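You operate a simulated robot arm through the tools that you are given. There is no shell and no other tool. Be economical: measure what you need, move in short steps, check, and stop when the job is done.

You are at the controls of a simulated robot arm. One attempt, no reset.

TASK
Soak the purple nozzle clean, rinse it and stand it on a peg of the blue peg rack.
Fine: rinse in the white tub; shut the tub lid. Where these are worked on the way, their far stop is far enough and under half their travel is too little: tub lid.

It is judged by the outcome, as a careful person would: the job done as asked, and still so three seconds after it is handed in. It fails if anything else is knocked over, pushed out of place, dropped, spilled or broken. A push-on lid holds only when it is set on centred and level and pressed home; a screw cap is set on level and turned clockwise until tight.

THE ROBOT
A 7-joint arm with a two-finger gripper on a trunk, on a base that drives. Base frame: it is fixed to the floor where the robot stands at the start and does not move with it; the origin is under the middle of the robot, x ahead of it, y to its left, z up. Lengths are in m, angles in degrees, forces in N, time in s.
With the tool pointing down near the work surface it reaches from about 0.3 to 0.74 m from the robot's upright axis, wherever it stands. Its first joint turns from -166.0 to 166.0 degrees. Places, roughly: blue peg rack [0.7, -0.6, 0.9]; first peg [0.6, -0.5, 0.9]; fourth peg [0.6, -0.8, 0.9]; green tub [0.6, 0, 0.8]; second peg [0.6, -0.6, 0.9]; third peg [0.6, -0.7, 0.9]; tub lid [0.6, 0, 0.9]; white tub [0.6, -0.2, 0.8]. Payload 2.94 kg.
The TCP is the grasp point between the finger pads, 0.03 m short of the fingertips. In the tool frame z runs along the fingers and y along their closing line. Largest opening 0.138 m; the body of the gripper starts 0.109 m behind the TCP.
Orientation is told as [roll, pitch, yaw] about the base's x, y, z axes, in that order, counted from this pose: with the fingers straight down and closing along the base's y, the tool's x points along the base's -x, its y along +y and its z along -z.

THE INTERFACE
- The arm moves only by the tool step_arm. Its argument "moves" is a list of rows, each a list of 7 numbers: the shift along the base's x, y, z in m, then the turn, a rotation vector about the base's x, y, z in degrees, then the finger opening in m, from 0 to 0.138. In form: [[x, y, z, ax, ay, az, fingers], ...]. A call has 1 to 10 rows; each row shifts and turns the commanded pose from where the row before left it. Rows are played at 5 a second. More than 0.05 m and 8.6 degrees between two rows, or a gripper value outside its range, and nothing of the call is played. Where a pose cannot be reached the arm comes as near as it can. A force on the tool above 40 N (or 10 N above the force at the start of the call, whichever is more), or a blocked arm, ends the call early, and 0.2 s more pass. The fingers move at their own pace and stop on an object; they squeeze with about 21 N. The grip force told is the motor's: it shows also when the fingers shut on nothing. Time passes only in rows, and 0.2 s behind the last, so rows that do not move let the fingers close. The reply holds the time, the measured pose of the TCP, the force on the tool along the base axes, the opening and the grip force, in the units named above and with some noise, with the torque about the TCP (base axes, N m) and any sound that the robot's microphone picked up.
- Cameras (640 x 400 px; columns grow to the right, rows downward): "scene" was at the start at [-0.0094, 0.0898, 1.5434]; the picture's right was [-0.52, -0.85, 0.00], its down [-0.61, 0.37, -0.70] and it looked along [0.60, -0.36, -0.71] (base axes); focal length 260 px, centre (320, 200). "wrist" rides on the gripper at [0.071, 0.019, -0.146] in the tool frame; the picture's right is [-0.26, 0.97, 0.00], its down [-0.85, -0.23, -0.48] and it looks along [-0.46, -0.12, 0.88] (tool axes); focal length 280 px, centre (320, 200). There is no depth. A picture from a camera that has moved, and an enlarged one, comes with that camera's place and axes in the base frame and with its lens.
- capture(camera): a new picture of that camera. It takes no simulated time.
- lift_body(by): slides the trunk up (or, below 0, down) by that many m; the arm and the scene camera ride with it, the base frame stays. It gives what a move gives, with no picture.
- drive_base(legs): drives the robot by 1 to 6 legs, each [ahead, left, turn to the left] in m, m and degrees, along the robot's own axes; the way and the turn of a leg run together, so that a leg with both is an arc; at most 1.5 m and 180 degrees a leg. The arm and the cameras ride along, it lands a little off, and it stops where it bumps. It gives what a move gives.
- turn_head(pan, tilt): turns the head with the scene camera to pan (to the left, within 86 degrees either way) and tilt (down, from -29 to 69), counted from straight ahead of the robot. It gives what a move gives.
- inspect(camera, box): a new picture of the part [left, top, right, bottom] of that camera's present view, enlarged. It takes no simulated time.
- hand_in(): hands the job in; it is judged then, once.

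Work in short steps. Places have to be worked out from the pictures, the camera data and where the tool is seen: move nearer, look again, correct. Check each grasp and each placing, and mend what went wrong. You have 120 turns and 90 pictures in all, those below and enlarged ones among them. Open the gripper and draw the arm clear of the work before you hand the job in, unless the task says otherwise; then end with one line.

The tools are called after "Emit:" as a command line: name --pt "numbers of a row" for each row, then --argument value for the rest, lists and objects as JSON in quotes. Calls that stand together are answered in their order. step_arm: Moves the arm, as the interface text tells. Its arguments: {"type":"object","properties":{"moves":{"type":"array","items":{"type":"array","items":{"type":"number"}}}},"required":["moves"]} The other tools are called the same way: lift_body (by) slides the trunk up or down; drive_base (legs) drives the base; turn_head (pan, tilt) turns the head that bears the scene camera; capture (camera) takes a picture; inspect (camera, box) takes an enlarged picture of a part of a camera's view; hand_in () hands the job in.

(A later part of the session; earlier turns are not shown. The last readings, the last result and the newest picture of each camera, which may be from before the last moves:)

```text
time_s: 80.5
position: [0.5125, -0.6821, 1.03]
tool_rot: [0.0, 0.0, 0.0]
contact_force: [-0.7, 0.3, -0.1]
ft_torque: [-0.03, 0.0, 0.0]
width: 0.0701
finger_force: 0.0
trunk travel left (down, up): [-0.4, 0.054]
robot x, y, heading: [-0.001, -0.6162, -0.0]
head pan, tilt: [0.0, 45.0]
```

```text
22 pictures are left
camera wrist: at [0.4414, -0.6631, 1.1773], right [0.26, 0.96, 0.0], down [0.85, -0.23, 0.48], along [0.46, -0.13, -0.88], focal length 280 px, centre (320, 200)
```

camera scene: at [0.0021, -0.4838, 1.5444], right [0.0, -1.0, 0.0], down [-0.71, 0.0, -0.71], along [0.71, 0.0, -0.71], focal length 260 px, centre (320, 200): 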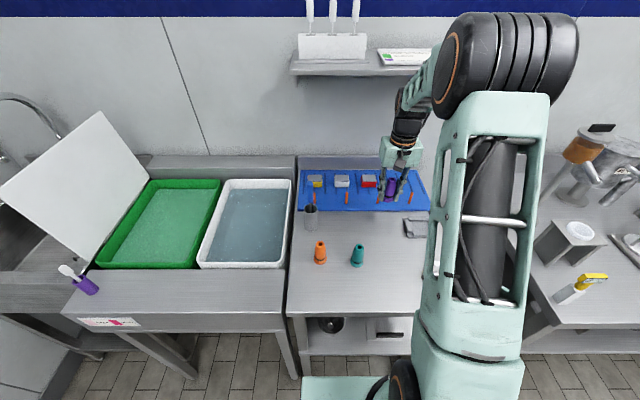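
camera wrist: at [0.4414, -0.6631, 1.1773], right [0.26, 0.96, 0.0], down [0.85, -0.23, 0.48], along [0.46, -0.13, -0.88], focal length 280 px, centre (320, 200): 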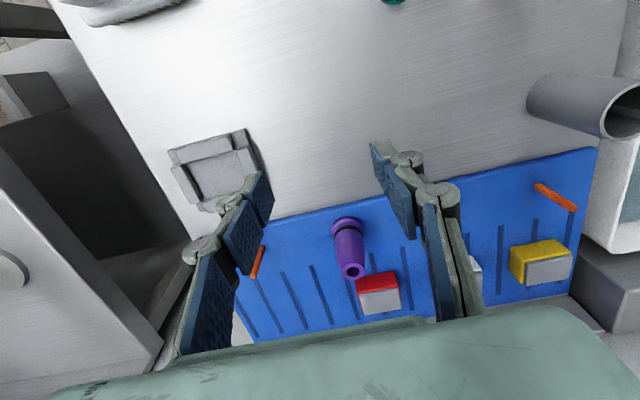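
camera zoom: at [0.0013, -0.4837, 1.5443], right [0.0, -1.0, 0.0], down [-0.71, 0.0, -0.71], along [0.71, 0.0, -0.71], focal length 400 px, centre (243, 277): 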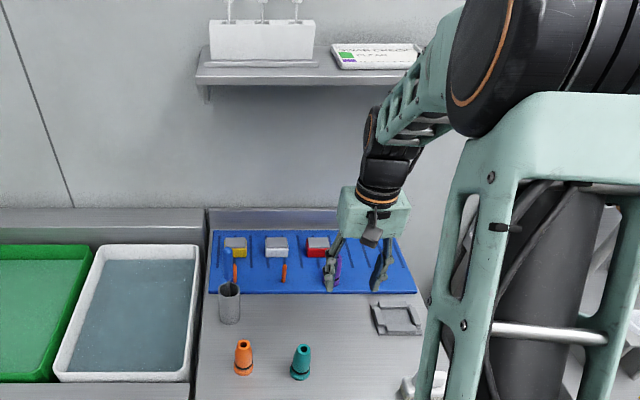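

The nozzle stands on the peg. There's a card on the shelf about a "swab check"; I read it.

Emit:
inspect --camera "scene" --box '[370, 40, 425, 72]'

Emit:
inspect --camera "scene" --box '[285, 0, 385, 80]'

```text
11.64 times, centred on (398, 56) of scene
camera zoom: at [0.0013, -0.4837, 1.5443], right [0.0, -1.0, 0.0], down [-0.71, 0.0, -0.71], along [0.71, 0.0, -0.71], focal length 3023 px, centre (-582, 1876)
```

zoom: 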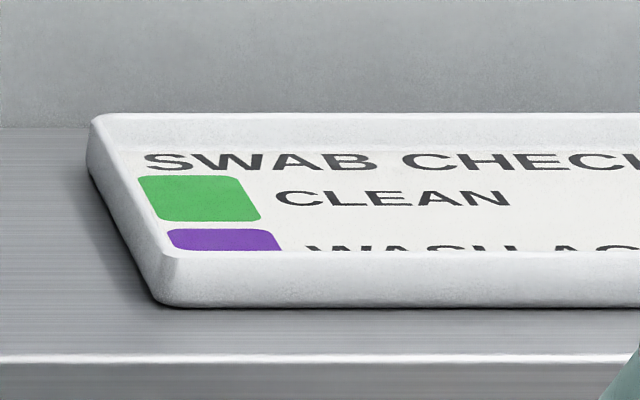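

```text
5.00 times, centred on (335, 40) of scene
camera zoom: at [0.0013, -0.4837, 1.5443], right [0.0, -1.0, 0.0], down [-0.71, 0.0, -0.71], along [0.71, 0.0, -0.71], focal length 1299 px, centre (245, 1000)
```

zoom: 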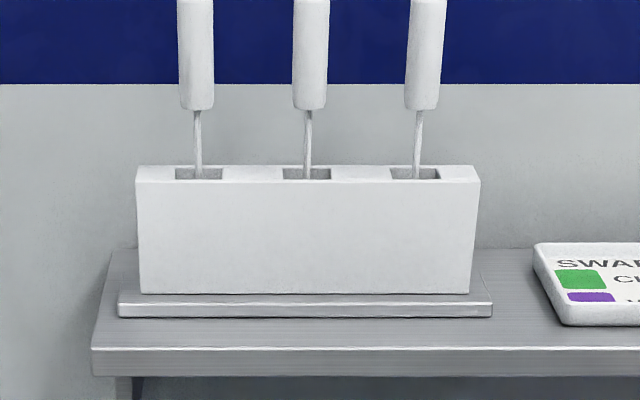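

The card says cleanliness is hidden: swab green = clean, purple = wash again. A careful person would check, so I raise the arm toward the swabs on the shelf with the tool pitched 45° forward.

Emit:
step_arm --pt "-0.01 0.018 0.043 0 -7.5 0 0.06" --pt "-0.01 0.018 0.043 0 -7.5 0 0.06" --pt "-0.01 0.018 0.043 0 -7.5 0 0.06" --pt "-0.01 0.018 0.043 0 -7.5 0 0.06" --pt "-0.01 0.018 0.043 0 -7.5 0 0.06" --pt "-0.01 0.018 0.043 0 -7.5 0 0.06" --pt "0 0 0.045 0 0 0 0.05" --pt "0 0 0.045 0 0 0 0.05" --pt "0 0 0.04 0 0 0 0.05"

Emit:
capture --camera "wrist"

```text
time_s: 81.7
position: [0.4686, -0.595, 1.1453]
tool_rot: [0.3, -24.4, -0.3]
contact_force: [-0.4, 0.2, 0.5]
ft_torque: [0.01, -0.03, 0.0]
width: 0.0601
finger_force: 0.0
trunk travel left (down, up): [-0.4, 0.054]
robot x, y, heading: [-0.0008, -0.6114, -0.1]
head pan, tilt: [0.0, 45.0]
stopped in row 6: the arm was blocked; the commanded pose is now the measured one
```

```text
19 pictures are left
camera wrist: at [0.3423, -0.5754, 1.2505], right [0.24, 0.96, 0.11], down [0.57, -0.24, 0.78], along [0.78, -0.13, -0.61], focal length 280 px, centre (320, 200)
```

wrist: 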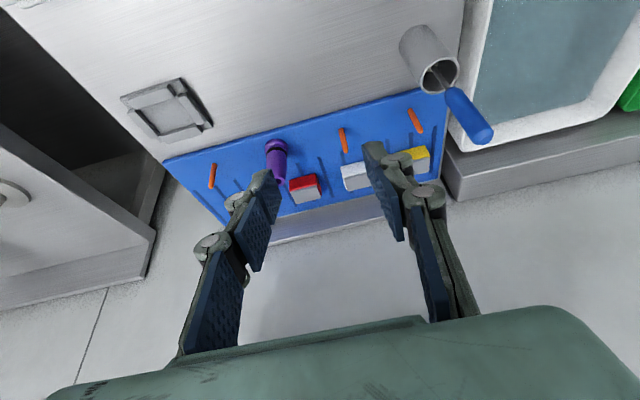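

The arm blocked itself (no contact force). I go on upward without pitching, slightly forward, and use the trunk's remaining lift.

Emit:
lift_body --by 0.053

Emit:
step_arm --pt "0.005 0.005 0.043 0 0 0 0.05" --pt "0.005 0.005 0.043 0 0 0 0.05" --pt "0.005 0.005 0.043 0 0 0 0.05" --pt "0 0.005 0.043 0 0 0 0.05"

```text
time_s: 82.7
position: [0.4677, -0.5937, 1.1988]
tool_rot: [0.4, -24.5, -0.3]
contact_force: [-0.6, -0.3, 0.0]
ft_torque: [0.0, 0.03, 0.03]
width: 0.06
finger_force: 0.0
trunk travel left (down, up): [-0.453, 0.001]
robot x, y, heading: [-0.0007, -0.615, -0.2]
head pan, tilt: [0.0, 45.0]
```

```text
time_s: 83.7
position: [0.4862, -0.5734, 1.3653]
tool_rot: [0.2, -23.8, -0.3]
contact_force: [-0.1, -0.6, -0.7]
ft_torque: [-0.01, 0.02, -0.02]
width: 0.0502
finger_force: 0.0
trunk travel left (down, up): [-0.453, 0.001]
robot x, y, heading: [-0.0026, -0.6165, 0.0]
head pan, tilt: [0.0, 45.0]
```

Moving well. I continue upward, adding pitch gently.

Emit:
step_arm --pt "0.01 0.005 0.03 0 -5 0 0.05" --pt "0.01 0.005 0.03 0 -5 0 0.05" --pt "0.01 0.0 0.02 0 -5 0 0.05" --pt "0 0.0 0 0 -5 0 0.05"

Emit:
capture --camera "wrist"

```text
time_s: 84.9
position: [0.5351, -0.5663, 1.4029]
tool_rot: [0.2, -38.9, -0.5]
contact_force: [0.7, 0.4, -1.0]
ft_torque: [-0.03, 0.02, -0.01]
width: 0.05
finger_force: 0.0
trunk travel left (down, up): [-0.453, 0.001]
robot x, y, heading: [-0.0029, -0.6147, -0.2]
head pan, tilt: [0.0, 45.0]
stopped in row 4: the arm was blocked; the commanded pose is now the measured one
```

```text
18 pictures are left
camera wrist: at [0.3865, -0.5461, 1.4724], right [0.21, 0.96, 0.17], down [0.36, -0.24, 0.9], along [0.91, -0.13, -0.4], focal length 280 px, centre (320, 200)
```

wrist: 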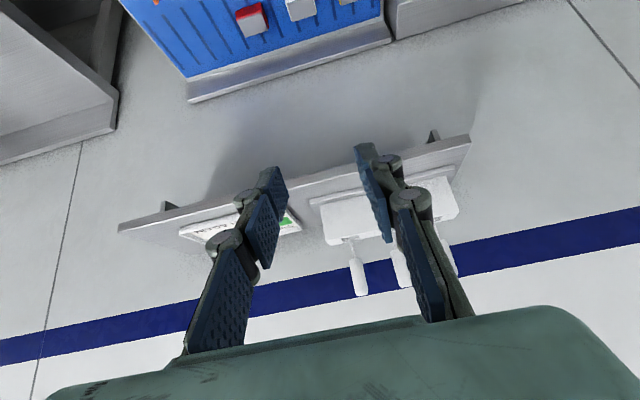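

Three swabs stand at y≈-0.46, -0.515, -0.574 in a holder on the shelf. I approach the rightmost one carefully from the front, at handle height, and look again.

Emit:
step_arm --pt "0.03 -0.002 0.008 0 0 0 0.045" --pt "0.035 -0.002 0.008 0 0 0 0.045" --pt "0.035 -0.002 0.008 0 0 0 0.045" --pt "0.02 -0.001 0.0 0 0 0 0.045"

Emit:
turn_head --pan 0 --tilt 15

Emit:
capture --camera "wrist"

Emit:
inspect --camera "scene" --box '[240, 130, 440, 270]'

```text
time_s: 85.9
position: [0.6517, -0.5716, 1.4321]
tool_rot: [0.2, -39.7, -0.3]
contact_force: [0.1, -0.3, -0.3]
ft_torque: [-0.02, 0.01, -0.02]
width: 0.0454
finger_force: 0.0
trunk travel left (down, up): [-0.453, 0.001]
robot x, y, heading: [0.0021, -0.6168, 0.1]
head pan, tilt: [0.0, 45.0]
```

```text
time_s: 86.8
position: [0.6516, -0.5709, 1.4326]
tool_rot: [0.3, -39.6, -0.2]
contact_force: [-0.2, -0.2, 0.8]
ft_torque: [-0.01, 0.03, 0.0]
width: 0.0448
finger_force: 0.1
trunk travel left (down, up): [-0.453, 0.001]
robot x, y, heading: [0.0007, -0.6153, -0.1]
head pan, tilt: [0.0, 15.0]
```

```text
17 pictures are left
camera wrist: at [0.5035, -0.5514, 1.5002], right [0.2, 0.96, 0.17], down [0.35, -0.23, 0.91], along [0.91, -0.13, -0.38], focal length 280 px, centre (320, 200)
```

wrist: 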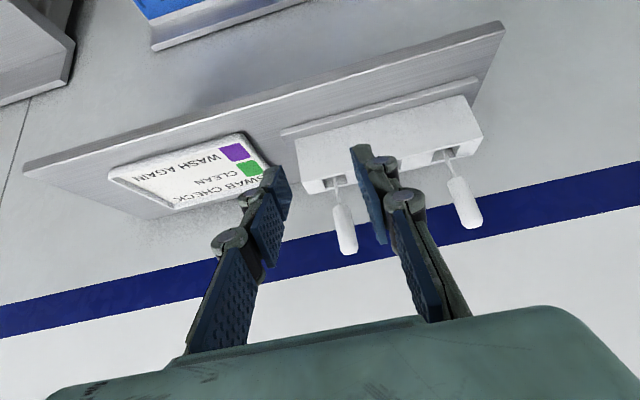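

```text
2.86 times, centred on (340, 200) of scene
camera zoom: at [0.0142, -0.4838, 1.6441], right [0.0, -1.0, 0.0], down [-0.26, 0.0, -0.97], along [0.97, 0.0, -0.26], focal length 742 px, centre (263, 200)
```

zoom: 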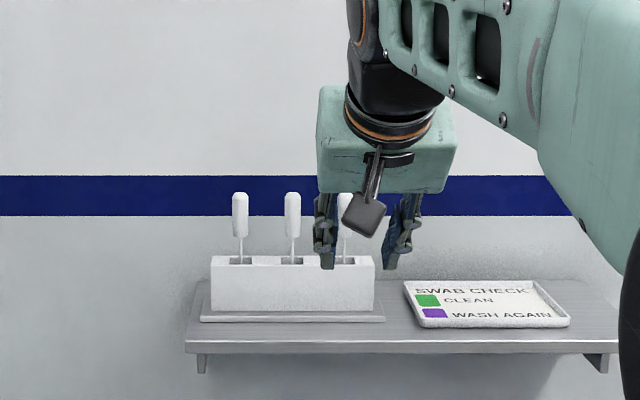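

Triangulated: the rightmost swab handle centre is (0.763, -0.570, 1.426), fingers straddle it. I advance horizontally.

Emit:
step_arm --pt "0.035 0 0 0 0 0 0.045" --pt "0.035 0.001 0 0 0 0 0.045" --pt "0.03 0 -0.002 0 0 0 0.045"

Emit:
capture --camera "wrist"

```text
time_s: 87.6
position: [0.7541, -0.5694, 1.4282]
tool_rot: [0.2, -39.5, -0.4]
contact_force: [0.8, 0.3, 0.1]
ft_torque: [0.01, 0.05, 0.01]
width: 0.0448
finger_force: 0.0
trunk travel left (down, up): [-0.453, 0.001]
robot x, y, heading: [0.001, -0.6136, 0.2]
head pan, tilt: [0.0, 15.0]
```

```text
15 pictures are left
camera wrist: at [0.6055, -0.5514, 1.4971], right [0.21, 0.96, 0.17], down [0.35, -0.23, 0.91], along [0.91, -0.13, -0.39], focal length 280 px, centre (320, 200)
```

wrist: 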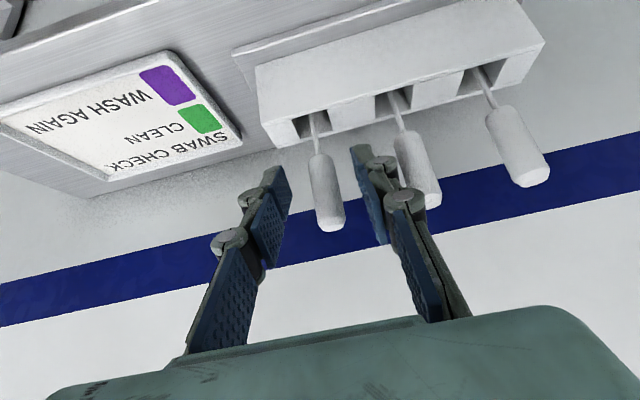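

The handle is between the fingers; ~1 cm more, then close.

Emit:
step_arm --pt "0.011 0 0 0 0 0 0.045" --pt "0 0 0 0 0 0 0.0" --pt "0 0 0 0 0 0 0.0" --pt "0 0 0 0 0 0 0.0"

```text
time_s: 88.6
position: [0.7641, -0.5717, 1.4299]
tool_rot: [0.3, -39.6, -0.2]
contact_force: [-0.2, 0.2, 0.1]
ft_torque: [0.0, -0.04, 0.0]
width: 0.0135
finger_force: 20.8
trunk travel left (down, up): [-0.453, 0.001]
robot x, y, heading: [-0.0011, -0.6147, -0.3]
head pan, tilt: [0.0, 15.0]
```

Swab gripped (13.5 mm). I lift it straight out and pull back.

Emit:
step_arm --pt "0 0 0.03 0 0 0 0" --pt "0 0 0.03 0 0 0 0" --pt "0 0 0.03 0 0 0 0" --pt "-0.04 0 0 0 0 0 0" --pt "-0.04 0 0 0 0 0 0" --pt "-0.04 0 0 0 0 0 0" --pt "-0.04 0 0 0 0 0 0"

Emit:
inspect --camera "scene" --box '[240, 130, 440, 270]'

```text
time_s: 90.2
position: [0.5718, -0.5738, 1.4957]
tool_rot: [0.2, -39.6, -0.3]
contact_force: [0.4, -0.7, 0.0]
ft_torque: [0.03, -0.03, -0.01]
width: 0.0129
finger_force: 21.5
out of reach, approached as far as the arm can: row 2, 3
trunk travel left (down, up): [-0.453, 0.001]
robot x, y, heading: [0.0027, -0.6152, -0.2]
head pan, tilt: [0.0, 15.0]
```

```text
2.86 times, centred on (340, 200) of scene
camera zoom: at [0.0126, -0.4839, 1.6442], right [0.0, -1.0, 0.0], down [-0.26, 0.0, -0.97], along [0.97, 0.0, -0.26], focal length 742 px, centre (263, 200)
```

zoom: 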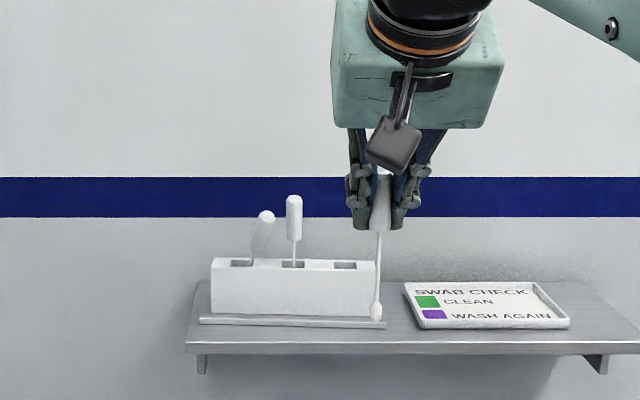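

The swab is out, its tip about 0.10 below the TCP. I lower it in front of the nozzle, staying clear of the shelf.

Emit:
step_arm --pt "-0.01 -0.02 -0.04 0 0 0 0" --pt "-0.01 -0.02 -0.04 0 0 0 0" --pt "-0.01 -0.02 -0.04 0 0 0 0" --pt "0 -0.02 -0.04 0 0 0 0" --pt "0 -0.02 -0.04 0 0 0 0" --pt "0 -0.008 -0.045 0 0 0 0" --pt "0 0 -0.045 0 0 0 0" --pt "0 0 -0.045 0 0 0 0" --pt "0 0 -0.045 0 0 0 0"

Emit:
turn_head --pan 0 --tilt 45

```text
time_s: 92.2
position: [0.544, -0.6831, 1.1213]
tool_rot: [0.4, -39.7, -0.1]
contact_force: [-0.2, 0.4, 0.5]
ft_torque: [0.0, 0.0, 0.01]
width: 0.0132
finger_force: 20.9
out of reach, approached as far as the arm can: row 9
trunk travel left (down, up): [-0.453, 0.001]
robot x, y, heading: [-0.0027, -0.6117, -0.4]
head pan, tilt: [0.0, 15.0]
```

```text
time_s: 93.2
position: [0.5444, -0.6818, 1.1232]
tool_rot: [0.1, -39.8, -0.1]
contact_force: [0.7, 0.6, -0.5]
ft_torque: [-0.04, -0.01, -0.02]
width: 0.0132
finger_force: 21.3
trunk travel left (down, up): [-0.453, 0.001]
robot x, y, heading: [-0.0011, -0.6131, -0.1]
head pan, tilt: [0.0, 45.0]
```

The arm is at its pitch limit; I lower the trunk instead, bringing the swab tip to about z 0.94, then look.

Emit:
lift_body --by -0.085

Emit:
inspect --camera "scene" --box '[340, 110, 440, 220]'

```text
time_s: 94.4
position: [0.5442, -0.6809, 1.037]
tool_rot: [0.4, -39.8, -0.4]
contact_force: [-0.7, 1.0, 0.4]
ft_torque: [0.02, 0.0, 0.02]
width: 0.0131
finger_force: 21.5
trunk travel left (down, up): [-0.368, 0.086]
robot x, y, heading: [0.0011, -0.6144, -0.2]
head pan, tilt: [0.0, 45.0]
```

```text
3.64 times, centred on (390, 165) of scene
camera zoom: at [0.0021, -0.4838, 1.5123], right [0.0, -1.0, 0.0], down [-0.71, 0.0, -0.71], along [0.71, 0.0, -0.71], focal length 945 px, centre (66, 327)
```

zoom: 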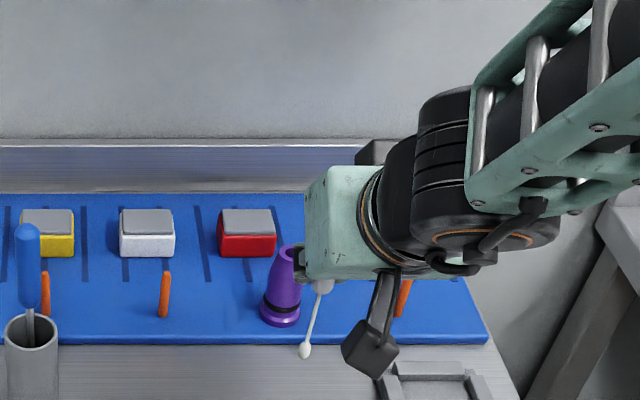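

The tip is at x≈0.549, about 7 cm in front of the nozzle, well aligned. I advance gently until it touches and rub lightly.

Emit:
step_arm --pt "0.03 0.002 0 0 0 0 0" --pt "0.025 0 0 0 0 0 0" --pt "0.006 0 0 0 0 0 0" --pt "0.005 0 0 0 0 0 0"

Emit:
inspect --camera "scene" --box '[340, 110, 440, 220]'

```text
time_s: 95.4
position: [0.61, -0.6791, 1.0372]
tool_rot: [0.3, -39.8, -0.3]
contact_force: [0.1, -0.8, -0.5]
ft_torque: [-0.01, 0.03, -0.02]
width: 0.0135
finger_force: 20.7
trunk travel left (down, up): [-0.368, 0.086]
robot x, y, heading: [-0.0006, -0.6171, -0.1]
head pan, tilt: [0.0, 45.0]
```

```text
3.64 times, centred on (390, 165) of scene
camera zoom: at [0.0022, -0.4838, 1.5123], right [0.0, -1.0, 0.0], down [-0.71, 0.0, -0.71], along [0.71, 0.0, -0.71], focal length 945 px, centre (66, 327)
```

zoom: 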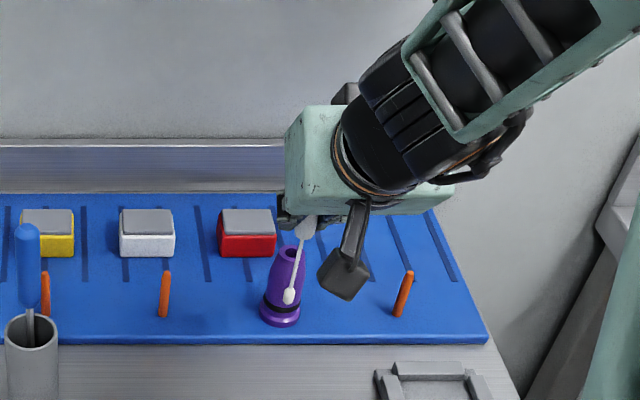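

Almost in contact. A few more small advances and a small rub.

Emit:
step_arm --pt "0.003 0 0 0 0 0 0" --pt "0.003 0 0 0 0 0 0" --pt "0.003 0 0 0 0 0 0"

Emit:
inspect --camera "scene" --box '[360, 160, 410, 200]'

```text
time_s: 96.2
position: [0.6191, -0.6799, 1.0367]
tool_rot: [0.3, -39.7, -0.3]
contact_force: [0.3, -0.3, -0.4]
ft_torque: [-0.01, 0.01, 0.01]
width: 0.0133
finger_force: 20.9
trunk travel left (down, up): [-0.368, 0.086]
robot x, y, heading: [-0.0023, -0.6111, 0.1]
head pan, tilt: [0.0, 45.0]
```

```text
10.00 times, centred on (385, 180) of scene
camera zoom: at [0.0021, -0.4838, 1.5123], right [0.0, -1.0, 0.0], down [-0.71, 0.0, -0.71], along [0.71, 0.0, -0.71], focal length 2598 px, centre (-330, 400)
```

zoom: 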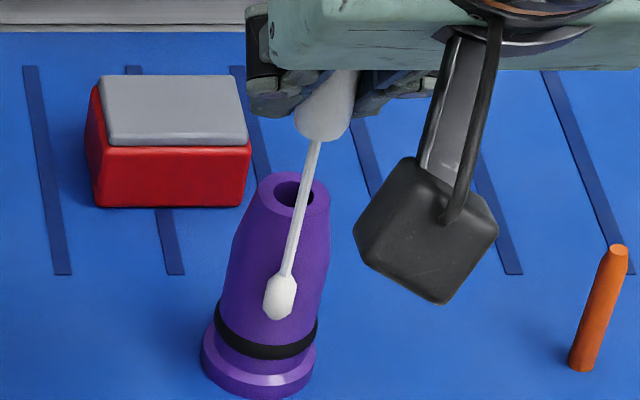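

Still white, likely not yet in contact. I advance until a small force appears.

Emit:
step_arm --pt "0.002 0 0 0 0 0 0" --pt "0.002 0 0 0 0 0 0" --pt "0.002 0 0 0 0 0 0"

Emit:
step_arm --pt "0.002 0 0 0 0 0 0" --pt "0.001 0 0 0 0 0 0"

```text
time_s: 97.0
position: [0.6242, -0.6781, 1.0368]
tool_rot: [0.4, -39.6, -0.3]
contact_force: [-6.6, 3.0, -0.6]
ft_torque: [0.22, 0.63, 0.02]
width: 0.0133
finger_force: 21.2
trunk travel left (down, up): [-0.368, 0.086]
robot x, y, heading: [-0.0023, -0.6152, -0.1]
head pan, tilt: [0.0, 45.0]
```

```text
time_s: 97.6
position: [0.6283, -0.6792, 1.0376]
tool_rot: [0.3, -39.8, -0.2]
contact_force: [-6.5, 3.5, -0.8]
ft_torque: [0.26, 0.47, -0.01]
width: 0.0135
finger_force: 21.2
trunk travel left (down, up): [-0.368, 0.086]
robot x, y, heading: [0.0026, -0.6157, 0.1]
head pan, tilt: [0.0, 45.0]
```

Contact (6.6 N). I hold with a small rub, back off to −x, and look at the tip.

Emit:
step_arm --pt "0 0.002 0 0 0 0 0" --pt "0 -0.003 0 0 0 0 0" --pt "0 0.001 0 0 0 0 0" --pt "0 0 0 0 0 0 0" --pt "-0.01 0 0 0 0 0 0" --pt "-0.04 0 0 0 0 0 0" --pt "-0.03 0 0 0 0 0 0"

Emit:
inspect --camera "scene" --box '[355, 155, 415, 215]'

```text
time_s: 99.2
position: [0.5477, -0.6792, 1.0367]
tool_rot: [0.4, -39.8, -0.3]
contact_force: [-0.5, -0.8, 0.9]
ft_torque: [0.02, 0.01, -0.03]
width: 0.0133
finger_force: 20.6
trunk travel left (down, up): [-0.368, 0.086]
robot x, y, heading: [-0.0023, -0.6164, -0.1]
head pan, tilt: [0.0, 45.0]
```

```text
6.67 times, centred on (385, 185) of scene
camera zoom: at [0.0016, -0.4838, 1.5123], right [0.0, -1.0, 0.0], down [-0.71, 0.0, -0.71], along [0.71, 0.0, -0.71], focal length 1732 px, centre (-113, 300)
```

zoom: 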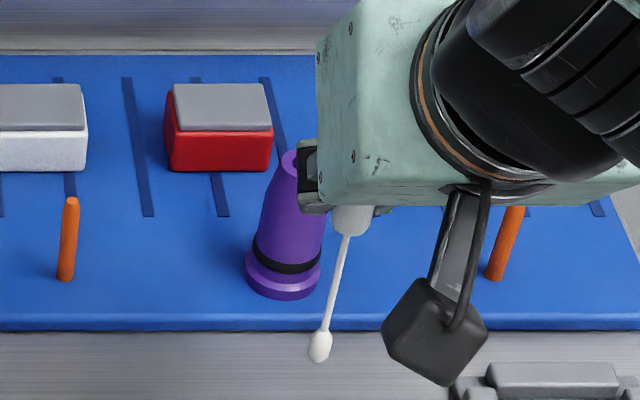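

The tip still looks white; colour may need a moment to develop. I wait ~4 s and zoom onto the tip.

Emit:
step_arm --pt "0 0 0 0 0 0 0" --pt "0 0 0 0 0 0 0" --pt "0 0 0 0 0 0 0" --pt "0 0 0 0 0 0 0" --pt "0 0 0 0 0 0 0" --pt "0 0 0 0 0 0 0" --pt "0 0 0 0 0 0 0" --pt "0 0 0 0 0 0 0" --pt "0 0 0 0 0 0 0" --pt "0 0 0 0 0 0 0"

Emit:
step_arm --pt "0 0 0 0 0 0 0" --pt "0 0 0 0 0 0 0" --pt "0 0 0 0 0 0 0" --pt "0 0 0 0 0 0 0" --pt "0 0 0 0 0 0 0" --pt "0 0 0 0 0 0 0" --pt "0 0 0 0 0 0 0" --pt "0 0 0 0 0 0 0" --pt "0 0 0 0 0 0 0" --pt "0 0 0 0 0 0 0"

Emit:
inspect --camera "scene" --box '[375, 190, 395, 215]'

```text
time_s: 101.4
position: [0.5479, -0.6786, 1.0371]
tool_rot: [0.3, -39.8, -0.3]
contact_force: [-0.1, 0.4, 0.2]
ft_torque: [-0.01, 0.0, 0.0]
width: 0.013
finger_force: 20.9
trunk travel left (down, up): [-0.368, 0.086]
robot x, y, heading: [-0.0038, -0.6125, -0.1]
head pan, tilt: [0.0, 45.0]
```

```text
time_s: 103.6
position: [0.5484, -0.6786, 1.0374]
tool_rot: [0.3, -39.8, -0.3]
contact_force: [-0.3, 0.8, -0.6]
ft_torque: [-0.01, 0.0, 0.0]
width: 0.0131
finger_force: 21.1
trunk travel left (down, up): [-0.368, 0.086]
robot x, y, heading: [0.0028, -0.6172, 0.2]
head pan, tilt: [0.0, 45.0]
```

```text
16.00 times, centred on (385, 202) of scene
camera zoom: at [0.0021, -0.4838, 1.5123], right [0.0, -1.0, 0.0], down [-0.71, 0.0, -0.71], along [0.71, 0.0, -0.71], focal length 4156 px, centre (-720, 160)
```

zoom: 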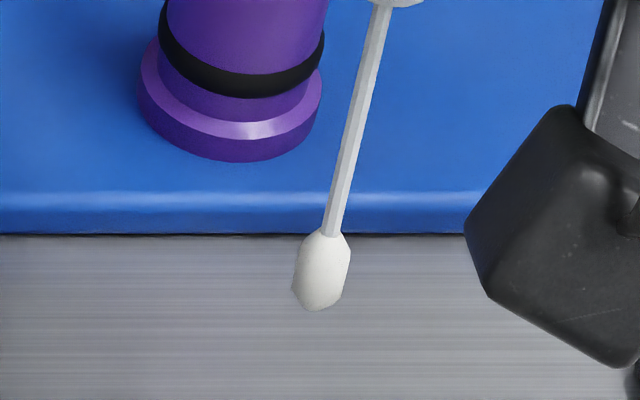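

Still white, so contact was likely too brief. I touch again and rub up and down for several seconds.

Emit:
step_arm --pt "0.035 0 0 0 0 0 0" --pt "0.035 0 0 0 0 0 0" --pt "0.007 0 0 0 0 0 0" --pt "0.003 0 0 0 0 0 0" --pt "0 0 0.004 0 0 0 0" --pt "0 0 -0.004 0 0 0 0" --pt "0 0 -0.004 0 0 0 0" --pt "0 0 0.004 0 0 0 0" --pt "0 0 0.004 0 0 0 0" --pt "0 0 -0.004 0 0 0 0"

Emit:
step_arm --pt "0 0.003 0 0 0 0 0" --pt "0 0.003 0 0 0 0 0" --pt "0 -0.003 0 0 0 0 0" --pt "0 -0.003 0 0 0 0 0" --pt "0 -0.003 0 0 0 0 0" --pt "0 -0.003 0 0 0 0 0" --pt "0 0.003 0 0 0 0 0" --pt "0 0.003 0 0 0 0 0" --pt "0 0 0 0 0 0 0" --pt "0 0 0 0 0 0 0"

Emit:
inspect --camera "scene" --box '[365, 165, 400, 195]'

```text
time_s: 105.8
position: [0.6282, -0.6796, 1.0371]
tool_rot: [0.3, -39.7, -0.3]
contact_force: [-2.3, 1.8, 0.8]
ft_torque: [0.06, 0.21, -0.01]
width: 0.0129
finger_force: 20.5
trunk travel left (down, up): [-0.368, 0.086]
robot x, y, heading: [0.0018, -0.6134, -0.1]
head pan, tilt: [0.0, 45.0]
```

```text
time_s: 108.0
position: [0.6284, -0.6803, 1.0381]
tool_rot: [0.3, -39.9, -0.2]
contact_force: [-0.9, 0.4, 0.2]
ft_torque: [0.01, 0.11, -0.01]
width: 0.0131
finger_force: 21.2
trunk travel left (down, up): [-0.368, 0.086]
robot x, y, heading: [-0.0038, -0.6155, -0.3]
head pan, tilt: [0.0, 45.0]
```

```text
13.33 times, centred on (382, 180) of scene
camera zoom: at [0.002, -0.4837, 1.5123], right [0.0, -1.0, 0.0], down [-0.71, 0.0, -0.71], along [0.71, 0.0, -0.71], focal length 3464 px, centre (-513, 467)
```

zoom: 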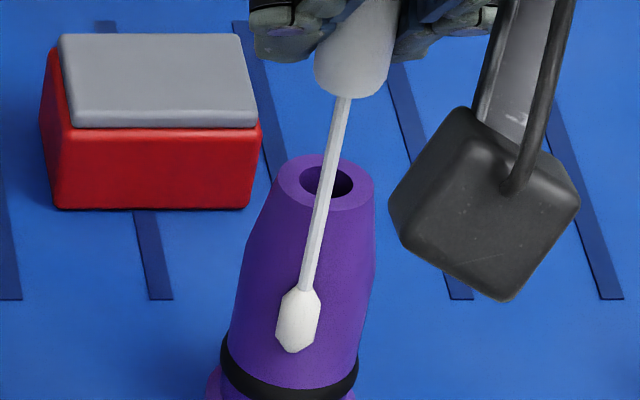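

Side contact gives no colour, so the check is probably of the bore/mouth. I raise the bud, centre it over the mouth (offset worked out from the view), and check alignment.

Emit:
step_arm --pt "-0.01 0 0.005 0 0 0 0" --pt "0 0 0.04 0 0 0 0" --pt "0.015 -0.003 0 0 0 0 0" --pt "0.014 -0.003 0 0 0 0 0" --pt "0 0 -0.006 0 0 0 0"

Emit:
inspect --camera "scene" --box '[365, 155, 400, 190]'

```text
time_s: 109.2
position: [0.6472, -0.6858, 1.0762]
tool_rot: [0.3, -39.8, -0.3]
contact_force: [-0.3, 0.0, -0.2]
ft_torque: [0.01, 0.01, 0.01]
width: 0.0134
finger_force: 21.3
trunk travel left (down, up): [-0.368, 0.086]
robot x, y, heading: [0.001, -0.6109, 0.1]
head pan, tilt: [0.0, 45.0]
```

```text
11.43 times, centred on (382, 172) of scene
camera zoom: at [0.0021, -0.4837, 1.5123], right [0.0, -1.0, 0.0], down [-0.71, 0.0, -0.71], along [0.71, 0.0, -0.71], focal length 2969 px, centre (-394, 514)
```

zoom: 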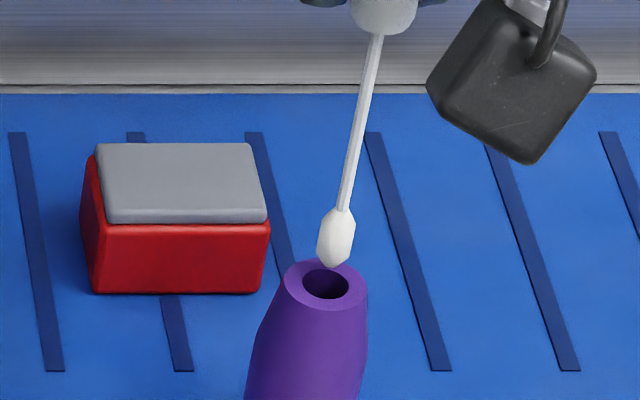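

The bud is in line with the mouth. I lower gently into it.

Emit:
step_arm --pt "0 0 -0.003 0 0 0 0" --pt "0 0 -0.003 0 0 0 0" --pt "0 0 -0.003 0 0 0 0" --pt "0 0 -0.002 0 0 0 0"

```text
time_s: 110.2
position: [0.648, -0.685, 1.068]
tool_rot: [0.1, -40.1, -0.3]
contact_force: [-1.1, -0.3, 11.9]
ft_torque: [0.01, 0.2, -0.02]
width: 0.0132
finger_force: 21.5
trunk travel left (down, up): [-0.368, 0.086]
robot x, y, heading: [-0.0043, -0.616, 0.1]
head pan, tilt: [0.0, 45.0]
```

Contact at the mouth (12 N). I ease slightly, hold, and look.

Emit:
step_arm --pt "-0.002 0 0.001 0 0 0 0" --pt "0 0 0 0 0 0 0" --pt "-0.002 0 0 0 0 0 0" --pt "0 0 0 0 0 0 0" --pt "0 0 -0.002 0 0 0 0" --pt "0 0 -0.002 0 0 0 0"

Emit:
inspect --camera "scene" --box '[365, 155, 400, 190]'

```text
time_s: 111.6
position: [0.6426, -0.6855, 1.0612]
tool_rot: [0.3, -39.7, -0.3]
contact_force: [0.9, -0.3, 0.6]
ft_torque: [0.0, 0.0, -0.02]
width: 0.013
finger_force: 20.7
trunk travel left (down, up): [-0.368, 0.086]
robot x, y, heading: [0.0007, -0.6158, -0.0]
head pan, tilt: [0.0, 45.0]
```

```text
11.43 times, centred on (382, 172) of scene
camera zoom: at [0.0022, -0.4838, 1.5123], right [0.0, -1.0, 0.0], down [-0.71, 0.0, -0.71], along [0.71, 0.0, -0.71], focal length 2969 px, centre (-394, 514)
```

zoom: 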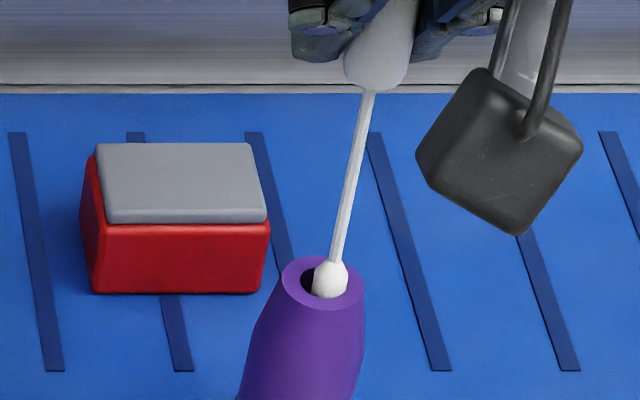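

The bud is entering the bore. I lower it 8 mm more, rub briefly, and draw it out to look.

Emit:
step_arm --pt "0 0 -0.003 0 0 0 0" --pt "0 0 -0.003 0 0 0 0" --pt "0 0 -0.003 0 0 0 0" --pt "0 0.001 0 0 0 0 0" --pt "0 -0.002 0 0 0 0 0" --pt "0 0.001 0 0 0 0 0" --pt "0 0 0 0 0 0 0" --pt "0 0 0 0 0 0 0" --pt "0 0 0 0 0 0 0"

Emit:
step_arm --pt "0 0 0.01 0 0 0 0" --pt "0 0 0.015 0 0 0 0" --pt "0 0 0.02 0 0 0 0"

Emit:
inspect --camera "scene" --box '[340, 120, 420, 200]'

```text
time_s: 113.6
position: [0.6433, -0.6847, 1.0538]
tool_rot: [0.2, -39.8, -0.4]
contact_force: [-0.4, -0.9, 0.6]
ft_torque: [0.02, -0.03, 0.02]
width: 0.0134
finger_force: 20.9
trunk travel left (down, up): [-0.368, 0.086]
robot x, y, heading: [-0.0004, -0.6156, -0.1]
head pan, tilt: [0.0, 45.0]
```

```text
time_s: 114.4
position: [0.6424, -0.6856, 1.1]
tool_rot: [0.3, -39.8, -0.3]
contact_force: [0.3, 0.4, -0.1]
ft_torque: [0.0, -0.02, 0.03]
width: 0.013
finger_force: 21.4
trunk travel left (down, up): [-0.368, 0.086]
robot x, y, heading: [-0.0023, -0.6147, -0.2]
head pan, tilt: [0.0, 45.0]
```

```text
5.00 times, centred on (380, 160) of scene
camera zoom: at [0.002, -0.4837, 1.5123], right [0.0, -1.0, 0.0], down [-0.71, 0.0, -0.71], along [0.71, 0.0, -0.71], focal length 1299 px, centre (20, 400)
```

zoom: 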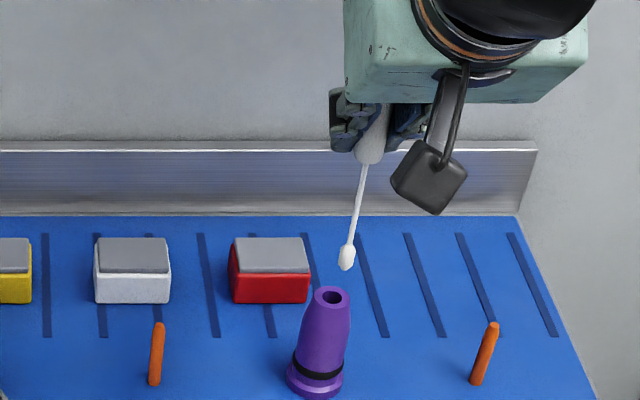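

The swab gives no reading, and I have few pictures left, so I'll put it back and instead give the nozzle a long second soak for safety. First I back out and raise again.

Emit:
step_arm --pt "-0.035 0 0.01 0 0 0 0" --pt "-0.035 0 0.01 0 0 0 0" --pt "-0.03 0 0 0 0 0 0"

Emit:
lift_body --by 0.085

Emit:
step_arm --pt "0 0.02 0.042 0 0 0 0" --pt "0 0.02 0.042 0 0 0 0" --pt "0 0.02 0.042 0 0 0 0" --pt "0.01 0.02 0.042 0 0 0 0" --pt "0.01 0.02 0.042 0 0 0 0" --pt "0.01 0.01 0.042 0 0 0 0" --pt "0 0.002 0.035 0 0 0 0"

Emit:
drive_base --legs '[[0.025, 0, 0]]'

```text
time_s: 115.2
position: [0.5423, -0.6857, 1.1185]
tool_rot: [0.3, -39.9, -0.3]
contact_force: [-0.8, -0.1, -0.1]
ft_torque: [0.03, -0.03, 0.01]
width: 0.0131
finger_force: 20.7
trunk travel left (down, up): [-0.368, 0.086]
robot x, y, heading: [-0.001, -0.6106, -0.2]
head pan, tilt: [0.0, 45.0]
```

```text
time_s: 116.4
position: [0.5431, -0.6846, 1.2036]
tool_rot: [0.4, -39.9, -0.3]
contact_force: [0.2, -0.8, 0.3]
ft_torque: [0.01, -0.01, 0.0]
width: 0.0132
finger_force: 20.8
trunk travel left (down, up): [-0.453, 0.001]
robot x, y, heading: [-0.0002, -0.6142, 0.0]
head pan, tilt: [0.0, 45.0]
```

```text
time_s: 118.0
position: [0.5723, -0.5738, 1.4915]
tool_rot: [0.3, -39.9, -0.2]
contact_force: [-0.2, -0.4, 0.0]
ft_torque: [0.01, 0.01, 0.01]
width: 0.0135
finger_force: 20.9
trunk travel left (down, up): [-0.453, 0.001]
robot x, y, heading: [-0.0013, -0.616, 0.1]
head pan, tilt: [0.0, 45.0]
```

```text
time_s: 118.8
position: [0.5994, -0.5727, 1.4894]
tool_rot: [0.3, -39.6, -0.3]
contact_force: [1.1, -0.2, -0.6]
ft_torque: [-0.05, 0.02, 0.0]
width: 0.0131
finger_force: 20.9
trunk travel left (down, up): [-0.453, 0.001]
robot x, y, heading: [0.0221, -0.6113, -0.3]
head pan, tilt: [0.0, 45.0]
```

Base moved 2.5 cm without a bump. I go forward above the slot at z≈1.497, then check the reached pose.

Emit:
step_arm --pt "0.04 0 0.007 0 0 0 0" --pt "0.04 0.001 0 0 0 0 0" --pt "0.04 0 0 0 0 0 0" --pt "0.035 0 0 0 0 0 0" --pt "0.008 0 0 0 0 0 0"

Emit:
capture --camera "wrist"

```text
time_s: 120.0
position: [0.7612, -0.5725, 1.4947]
tool_rot: [0.3, -39.7, -0.4]
contact_force: [-0.9, -0.1, -0.4]
ft_torque: [-0.01, -0.02, 0.03]
width: 0.0135
finger_force: 21.2
trunk travel left (down, up): [-0.453, 0.001]
robot x, y, heading: [0.0263, -0.6138, -0.1]
head pan, tilt: [0.0, 45.0]
```

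```text
4 pictures are left
camera wrist: at [0.6117, -0.5536, 1.5639], right [0.2, 0.96, 0.17], down [0.35, -0.23, 0.91], along [0.91, -0.12, -0.38], focal length 280 px, centre (320, 200)
```

wrist: 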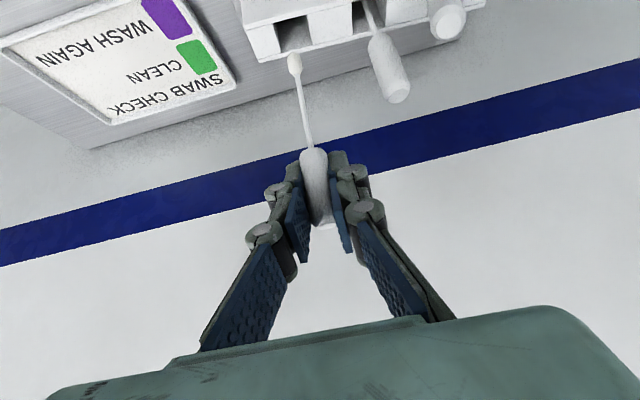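

The bud is right above its slot. I lower straight down, watching the force.

Emit:
step_arm --pt "-0.002 0.001 -0.015 0 0 0 0" --pt "0 0 -0.015 0 0 0 0" --pt "0 0 -0.01 0 0 0 0"

Emit:
step_arm --pt "0 0 -0.01 0 0 0 0" --pt "0 0 -0.008 0 0 0 0" --pt "0 0 -0.005 0 0 0 0"

```text
time_s: 120.8
position: [0.7728, -0.5705, 1.4781]
tool_rot: [0.3, -40.3, -0.4]
contact_force: [-2.7, -0.9, 17.3]
ft_torque: [-0.06, 0.51, 0.01]
width: 0.0132
finger_force: 21.3
out of reach, approached as far as the arm can: row 1, 2, 3
trunk travel left (down, up): [-0.453, 0.001]
robot x, y, heading: [0.02, -0.6166, -0.2]
head pan, tilt: [0.0, 45.0]
```

```text
time_s: 121.6
position: [0.7863, -0.5686, 1.4607]
tool_rot: [0.3, -39.7, -0.3]
contact_force: [3.2, -0.4, 20.0]
ft_torque: [-0.02, 0.21, 0.02]
width: 0.0133
finger_force: 20.5
out of reach, approached as far as the arm can: row 1, 2, 3
trunk travel left (down, up): [-0.453, 0.001]
robot x, y, heading: [0.0234, -0.6158, 0.0]
head pan, tilt: [0.0, 45.0]
```

The arm drifted forward (limit) and the bud touched the holder top. I raise straight back up and return the base to its original distance.

Emit:
step_arm --pt "-0.008 0 0.012 0 0 0 0" --pt "-0.008 -0.001 0.012 0 0 0 0" --pt "-0.008 0 0.01 0 0 0 0"

```text
time_s: 122.4
position: [0.7646, -0.5699, 1.4906]
tool_rot: [0.2, -39.7, -0.4]
contact_force: [-0.2, -0.2, 0.1]
ft_torque: [0.0, -0.01, -0.02]
width: 0.0132
finger_force: 20.8
trunk travel left (down, up): [-0.453, 0.001]
robot x, y, heading: [0.0217, -0.6156, -0.1]
head pan, tilt: [0.0, 45.0]
```

Responds fine here. I'll lower with the trunk instead, which keeps the line straight; a quick look first at the bud vs. slot.

Emit:
inspect --camera "wrist" --box '[220, 0, 420, 240]'

```text
1.67 times, centred on (320, 120) of wrist
camera zoom: at [0.6153, -0.5512, 1.5586], right [0.2, 0.96, 0.17], down [0.35, -0.23, 0.91], along [0.91, -0.12, -0.39], focal length 467 px, centre (320, 333)
```

zoom: 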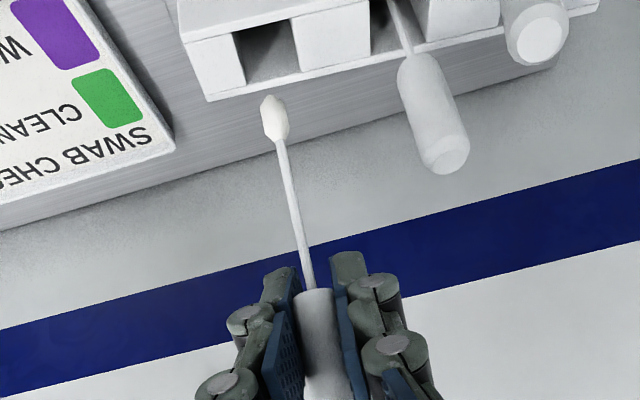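

The slot spans x≈0.731–0.759 at y≈-0.568; the bud tip is at x≈0.755. I shift −x 1.1 cm, +y 4 mm, and lower the trunk.

Emit:
step_arm --pt "-0.006 0.002 0 0 0 0 0" --pt "-0.005 0.002 0 0 0 0 0"

Emit:
lift_body --by -0.025

```text
time_s: 123.0
position: [0.7575, -0.5662, 1.4941]
tool_rot: [0.4, -39.6, -0.2]
contact_force: [-0.1, 0.0, 0.0]
ft_torque: [-0.04, -0.02, 0.02]
width: 0.0133
finger_force: 20.6
out of reach, approached as far as the arm can: row 2
trunk travel left (down, up): [-0.453, 0.001]
robot x, y, heading: [0.0228, -0.618, -0.2]
head pan, tilt: [0.0, 45.0]
```

```text
time_s: 123.7
position: [0.7572, -0.5663, 1.4691]
tool_rot: [0.2, -39.6, -0.3]
contact_force: [0.9, 0.1, -0.7]
ft_torque: [-0.01, 0.01, 0.05]
width: 0.013
finger_force: 21.4
trunk travel left (down, up): [-0.428, 0.026]
robot x, y, heading: [0.0279, -0.6183, -0.3]
head pan, tilt: [0.0, 45.0]
```

No contact; the bud has passed into the slot. I continue down.

Emit:
lift_body --by -0.02

Emit:
lift_body --by -0.013

```text
time_s: 124.4
position: [0.7544, -0.5672, 1.4539]
tool_rot: [0.3, -39.9, -0.3]
contact_force: [3.8, 0.5, 18.6]
ft_torque: [0.02, 0.02, -0.03]
width: 0.0144
finger_force: 20.4
trunk travel left (down, up): [-0.408, 0.046]
robot x, y, heading: [0.0267, -0.6174, 0.1]
head pan, tilt: [0.0, 45.0]
```

```text
time_s: 125.0
position: [0.7555, -0.5661, 1.4375]
tool_rot: [0.3, -39.7, -0.3]
contact_force: [2.8, -0.2, 16.4]
ft_torque: [0.01, 0.12, 0.0]
width: 0.0122
finger_force: 21.0
trunk travel left (down, up): [-0.395, 0.059]
robot x, y, heading: [0.0279, -0.6193, -0.1]
head pan, tilt: [0.0, 45.0]
```

Contact about 16–18 N at 1.454. I need a look before releasing.

Emit:
inspect --camera "wrist" --box '[200, 0, 440, 260]'

```text
1.54 times, centred on (320, 130) of wrist
camera zoom: at [0.6072, -0.5473, 1.506], right [0.2, 0.96, 0.17], down [0.35, -0.23, 0.91], along [0.91, -0.13, -0.38], focal length 431 px, centre (320, 308)
```

zoom: 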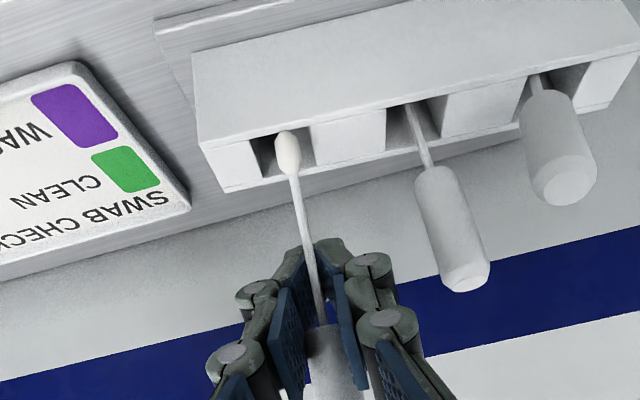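

The bud is resting on the slot's front edge. I raise 2 cm, move +x 1.4 cm, and lower again.

Emit:
lift_body --by 0.02

Emit:
step_arm --pt "0.007 0 0 0 0 0 0" --pt "0.007 0 0 0 0 0 0"

Emit:
lift_body --by -0.02

Emit:
lift_body --by -0.01

```text
time_s: 125.7
position: [0.7576, -0.5651, 1.4559]
tool_rot: [0.4, -39.5, -0.3]
contact_force: [-0.9, -0.8, 0.0]
ft_torque: [-0.02, 0.0, -0.02]
width: 0.0123
finger_force: 20.5
trunk travel left (down, up): [-0.415, 0.039]
robot x, y, heading: [0.0231, -0.6162, -0.1]
head pan, tilt: [0.0, 45.0]
```

```text
time_s: 126.3
position: [0.7648, -0.5659, 1.4514]
tool_rot: [0.3, -39.7, -0.3]
contact_force: [-1.0, 0.3, -1.0]
ft_torque: [-0.01, 0.0, 0.0]
width: 0.0124
finger_force: 20.6
out of reach, approached as far as the arm can: row 1, 2
trunk travel left (down, up): [-0.415, 0.039]
robot x, y, heading: [0.0247, -0.616, 0.1]
head pan, tilt: [0.0, 45.0]
```

```text
time_s: 126.9
position: [0.7647, -0.5672, 1.4315]
tool_rot: [0.3, -39.7, -0.3]
contact_force: [-0.6, -0.1, 0.3]
ft_torque: [-0.01, -0.01, 0.0]
width: 0.0125
finger_force: 20.9
trunk travel left (down, up): [-0.395, 0.059]
robot x, y, heading: [0.0267, -0.6122, -0.2]
head pan, tilt: [0.0, 45.0]
```

```text
time_s: 127.5
position: [0.765, -0.5665, 1.4207]
tool_rot: [0.3, -39.6, -0.3]
contact_force: [-0.7, 0.6, 0.0]
ft_torque: [0.0, 0.0, -0.01]
width: 0.0123
finger_force: 21.3
trunk travel left (down, up): [-0.385, 0.069]
robot x, y, heading: [0.0249, -0.6133, 0.0]
head pan, tilt: [0.0, 45.0]
```

No contact now, so the bud is inside. A bit lower to the floor.

Emit:
lift_body --by -0.01

Emit:
lift_body --by -0.007

```text
time_s: 128.1
position: [0.764, -0.5668, 1.4113]
tool_rot: [0.4, -39.6, -0.3]
contact_force: [-0.2, -1.2, -0.2]
ft_torque: [0.02, 0.01, 0.01]
width: 0.0124
finger_force: 21.1
trunk travel left (down, up): [-0.375, 0.079]
robot x, y, heading: [0.0267, -0.6123, -0.2]
head pan, tilt: [0.0, 45.0]
```

```text
time_s: 128.7
position: [0.7651, -0.567, 1.4045]
tool_rot: [0.2, -39.5, -0.3]
contact_force: [-0.5, -0.2, 0.8]
ft_torque: [0.04, 0.0, 0.01]
width: 0.0124
finger_force: 20.4
trunk travel left (down, up): [-0.368, 0.086]
robot x, y, heading: [0.0218, -0.6184, -0.3]
head pan, tilt: [0.0, 45.0]
```

Released height is fine. I open the fingers, raise slightly, and back straight off by driving backward.

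Emit:
step_arm --pt "0 0 0 0 0 0 0.03" --pt "0 0 0 0 0 0 0.038" --pt "0 0 0 0 0 0 0.038"

Emit:
lift_body --by 0.03

Emit:
drive_base --legs '[[-0.15, 0, 0]]'

Emit:
capture --camera "wrist"

```text
time_s: 129.4
position: [0.7643, -0.5664, 1.4036]
tool_rot: [0.3, -39.5, -0.5]
contact_force: [-0.3, -0.1, 0.6]
ft_torque: [-0.01, 0.01, -0.03]
width: 0.0381
finger_force: 0.1
trunk travel left (down, up): [-0.368, 0.086]
robot x, y, heading: [0.0242, -0.6159, -0.0]
head pan, tilt: [0.0, 45.0]
```

```text
time_s: 130.2
position: [0.7645, -0.5663, 1.4349]
tool_rot: [0.4, -39.7, -0.3]
contact_force: [0.0, 1.2, 0.3]
ft_torque: [-0.03, -0.01, 0.01]
width: 0.0379
finger_force: 0.0
trunk travel left (down, up): [-0.398, 0.056]
robot x, y, heading: [0.024, -0.6186, -0.3]
head pan, tilt: [0.0, 45.0]
```

```text
time_s: 131.6
position: [0.6135, -0.5668, 1.4347]
tool_rot: [0.3, -39.6, -0.3]
contact_force: [-0.4, 0.4, -0.1]
ft_torque: [0.0, -0.02, 0.03]
width: 0.038
finger_force: 0.1
trunk travel left (down, up): [-0.398, 0.056]
robot x, y, heading: [-0.1275, -0.616, -0.2]
head pan, tilt: [0.0, 45.0]
```

```text
1 pictures are left
camera wrist: at [0.4657, -0.547, 1.503], right [0.2, 0.96, 0.17], down [0.35, -0.23, 0.91], along [0.91, -0.13, -0.38], focal length 280 px, centre (320, 200)
```

wrist: 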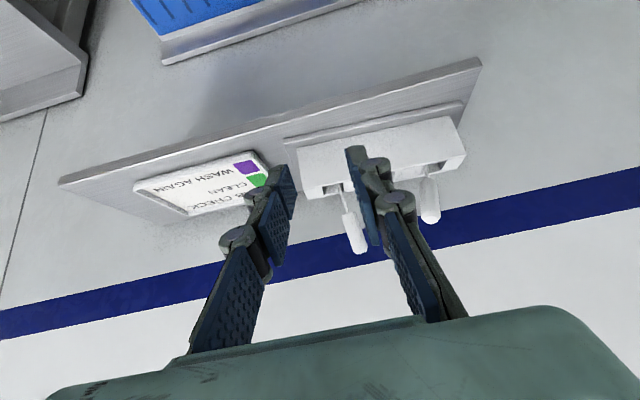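

The swab is back in its slot. One picture is left, so from here I rely on recorded poses and forces. I restore the tool to vertical and retract, then reposition the base to (0, -0.43), from where the rack and both tubs are reachable.

Emit:
step_arm --pt "-0.04 0 0 0 0 0 0.05" --pt "-0.04 0 0 0 8 0 0.06" --pt "-0.04 0 0 0 8 0 0.07" --pt "-0.03 0 -0.03 0 8 0 0.07" --pt "-0.03 0 -0.03 0 8 0 0.07" --pt "-0.02 0 -0.03 0 7.6 0 0.07"

Emit:
drive_base --legs '[[0.127, 0.186, 0]]'

```text
time_s: 133.0
position: [0.4195, -0.5662, 1.3534]
tool_rot: [0.1, 0.1, -0.2]
contact_force: [0.4, -0.4, 0.1]
ft_torque: [0.0, 0.02, -0.01]
width: 0.07
finger_force: 0.2
out of reach, approached as far as the arm can: row 1, 2, 3
trunk travel left (down, up): [-0.398, 0.056]
robot x, y, heading: [-0.1247, -0.6167, -0.3]
head pan, tilt: [0.0, 45.0]
```

```text
time_s: 135.2
position: [0.5442, -0.3826, 1.354]
tool_rot: [0.1, -0.1, -0.3]
contact_force: [-1.2, 0.1, -0.4]
ft_torque: [0.0, -0.03, 0.0]
width: 0.0699
finger_force: 0.0
trunk travel left (down, up): [-0.398, 0.056]
robot x, y, heading: [0.0006, -0.4322, 0.3]
head pan, tilt: [0.0, 45.0]
```

Now I move to the in-front pose of the third peg at (0.51, -0.682), then lower to z=1.03.

Emit:
step_arm --pt "-0.02 -0.043 0 0 0 0 0.07" --pt "-0.015 -0.043 0 0 0 0 0.07" --pt "0 -0.043 -0.02 0 0 0 0.07" --pt "0 -0.043 -0.02 0 0 0 0.07" --pt "0 -0.043 -0.02 0 0 0 0.07" --pt "0 -0.043 -0.02 0 0 0 0.07" --pt "0 -0.041 -0.02 0 0 0 0.07" --pt "0 0 -0.045 0 0 0 0.07" --pt "0 0 -0.045 0 0 0 0.07" --pt "0 0 -0.045 0 0 0 0.07"

Emit:
step_arm --pt "0 0 -0.045 0 0 0 0.07" --pt "0 0 -0.043 0 0 0.3 0.07"

```text
time_s: 137.4
position: [0.5099, -0.6845, 1.1186]
tool_rot: [0.1, -0.1, -0.3]
contact_force: [-0.2, -0.3, 0.4]
ft_torque: [-0.02, 0.01, 0.01]
width: 0.07
finger_force: 0.2
trunk travel left (down, up): [-0.398, 0.056]
robot x, y, heading: [-0.0018, -0.4321, -0.3]
head pan, tilt: [0.0, 45.0]
```

```text
time_s: 138.0
position: [0.5108, -0.6831, 1.0305]
tool_rot: [0.1, -0.1, -0.1]
contact_force: [0.4, -0.5, -0.6]
ft_torque: [-0.01, 0.01, -0.01]
width: 0.0696
finger_force: 0.1
trunk travel left (down, up): [-0.398, 0.056]
robot x, y, heading: [-0.0003, -0.4281, 0.0]
head pan, tilt: [0.0, 45.0]
```

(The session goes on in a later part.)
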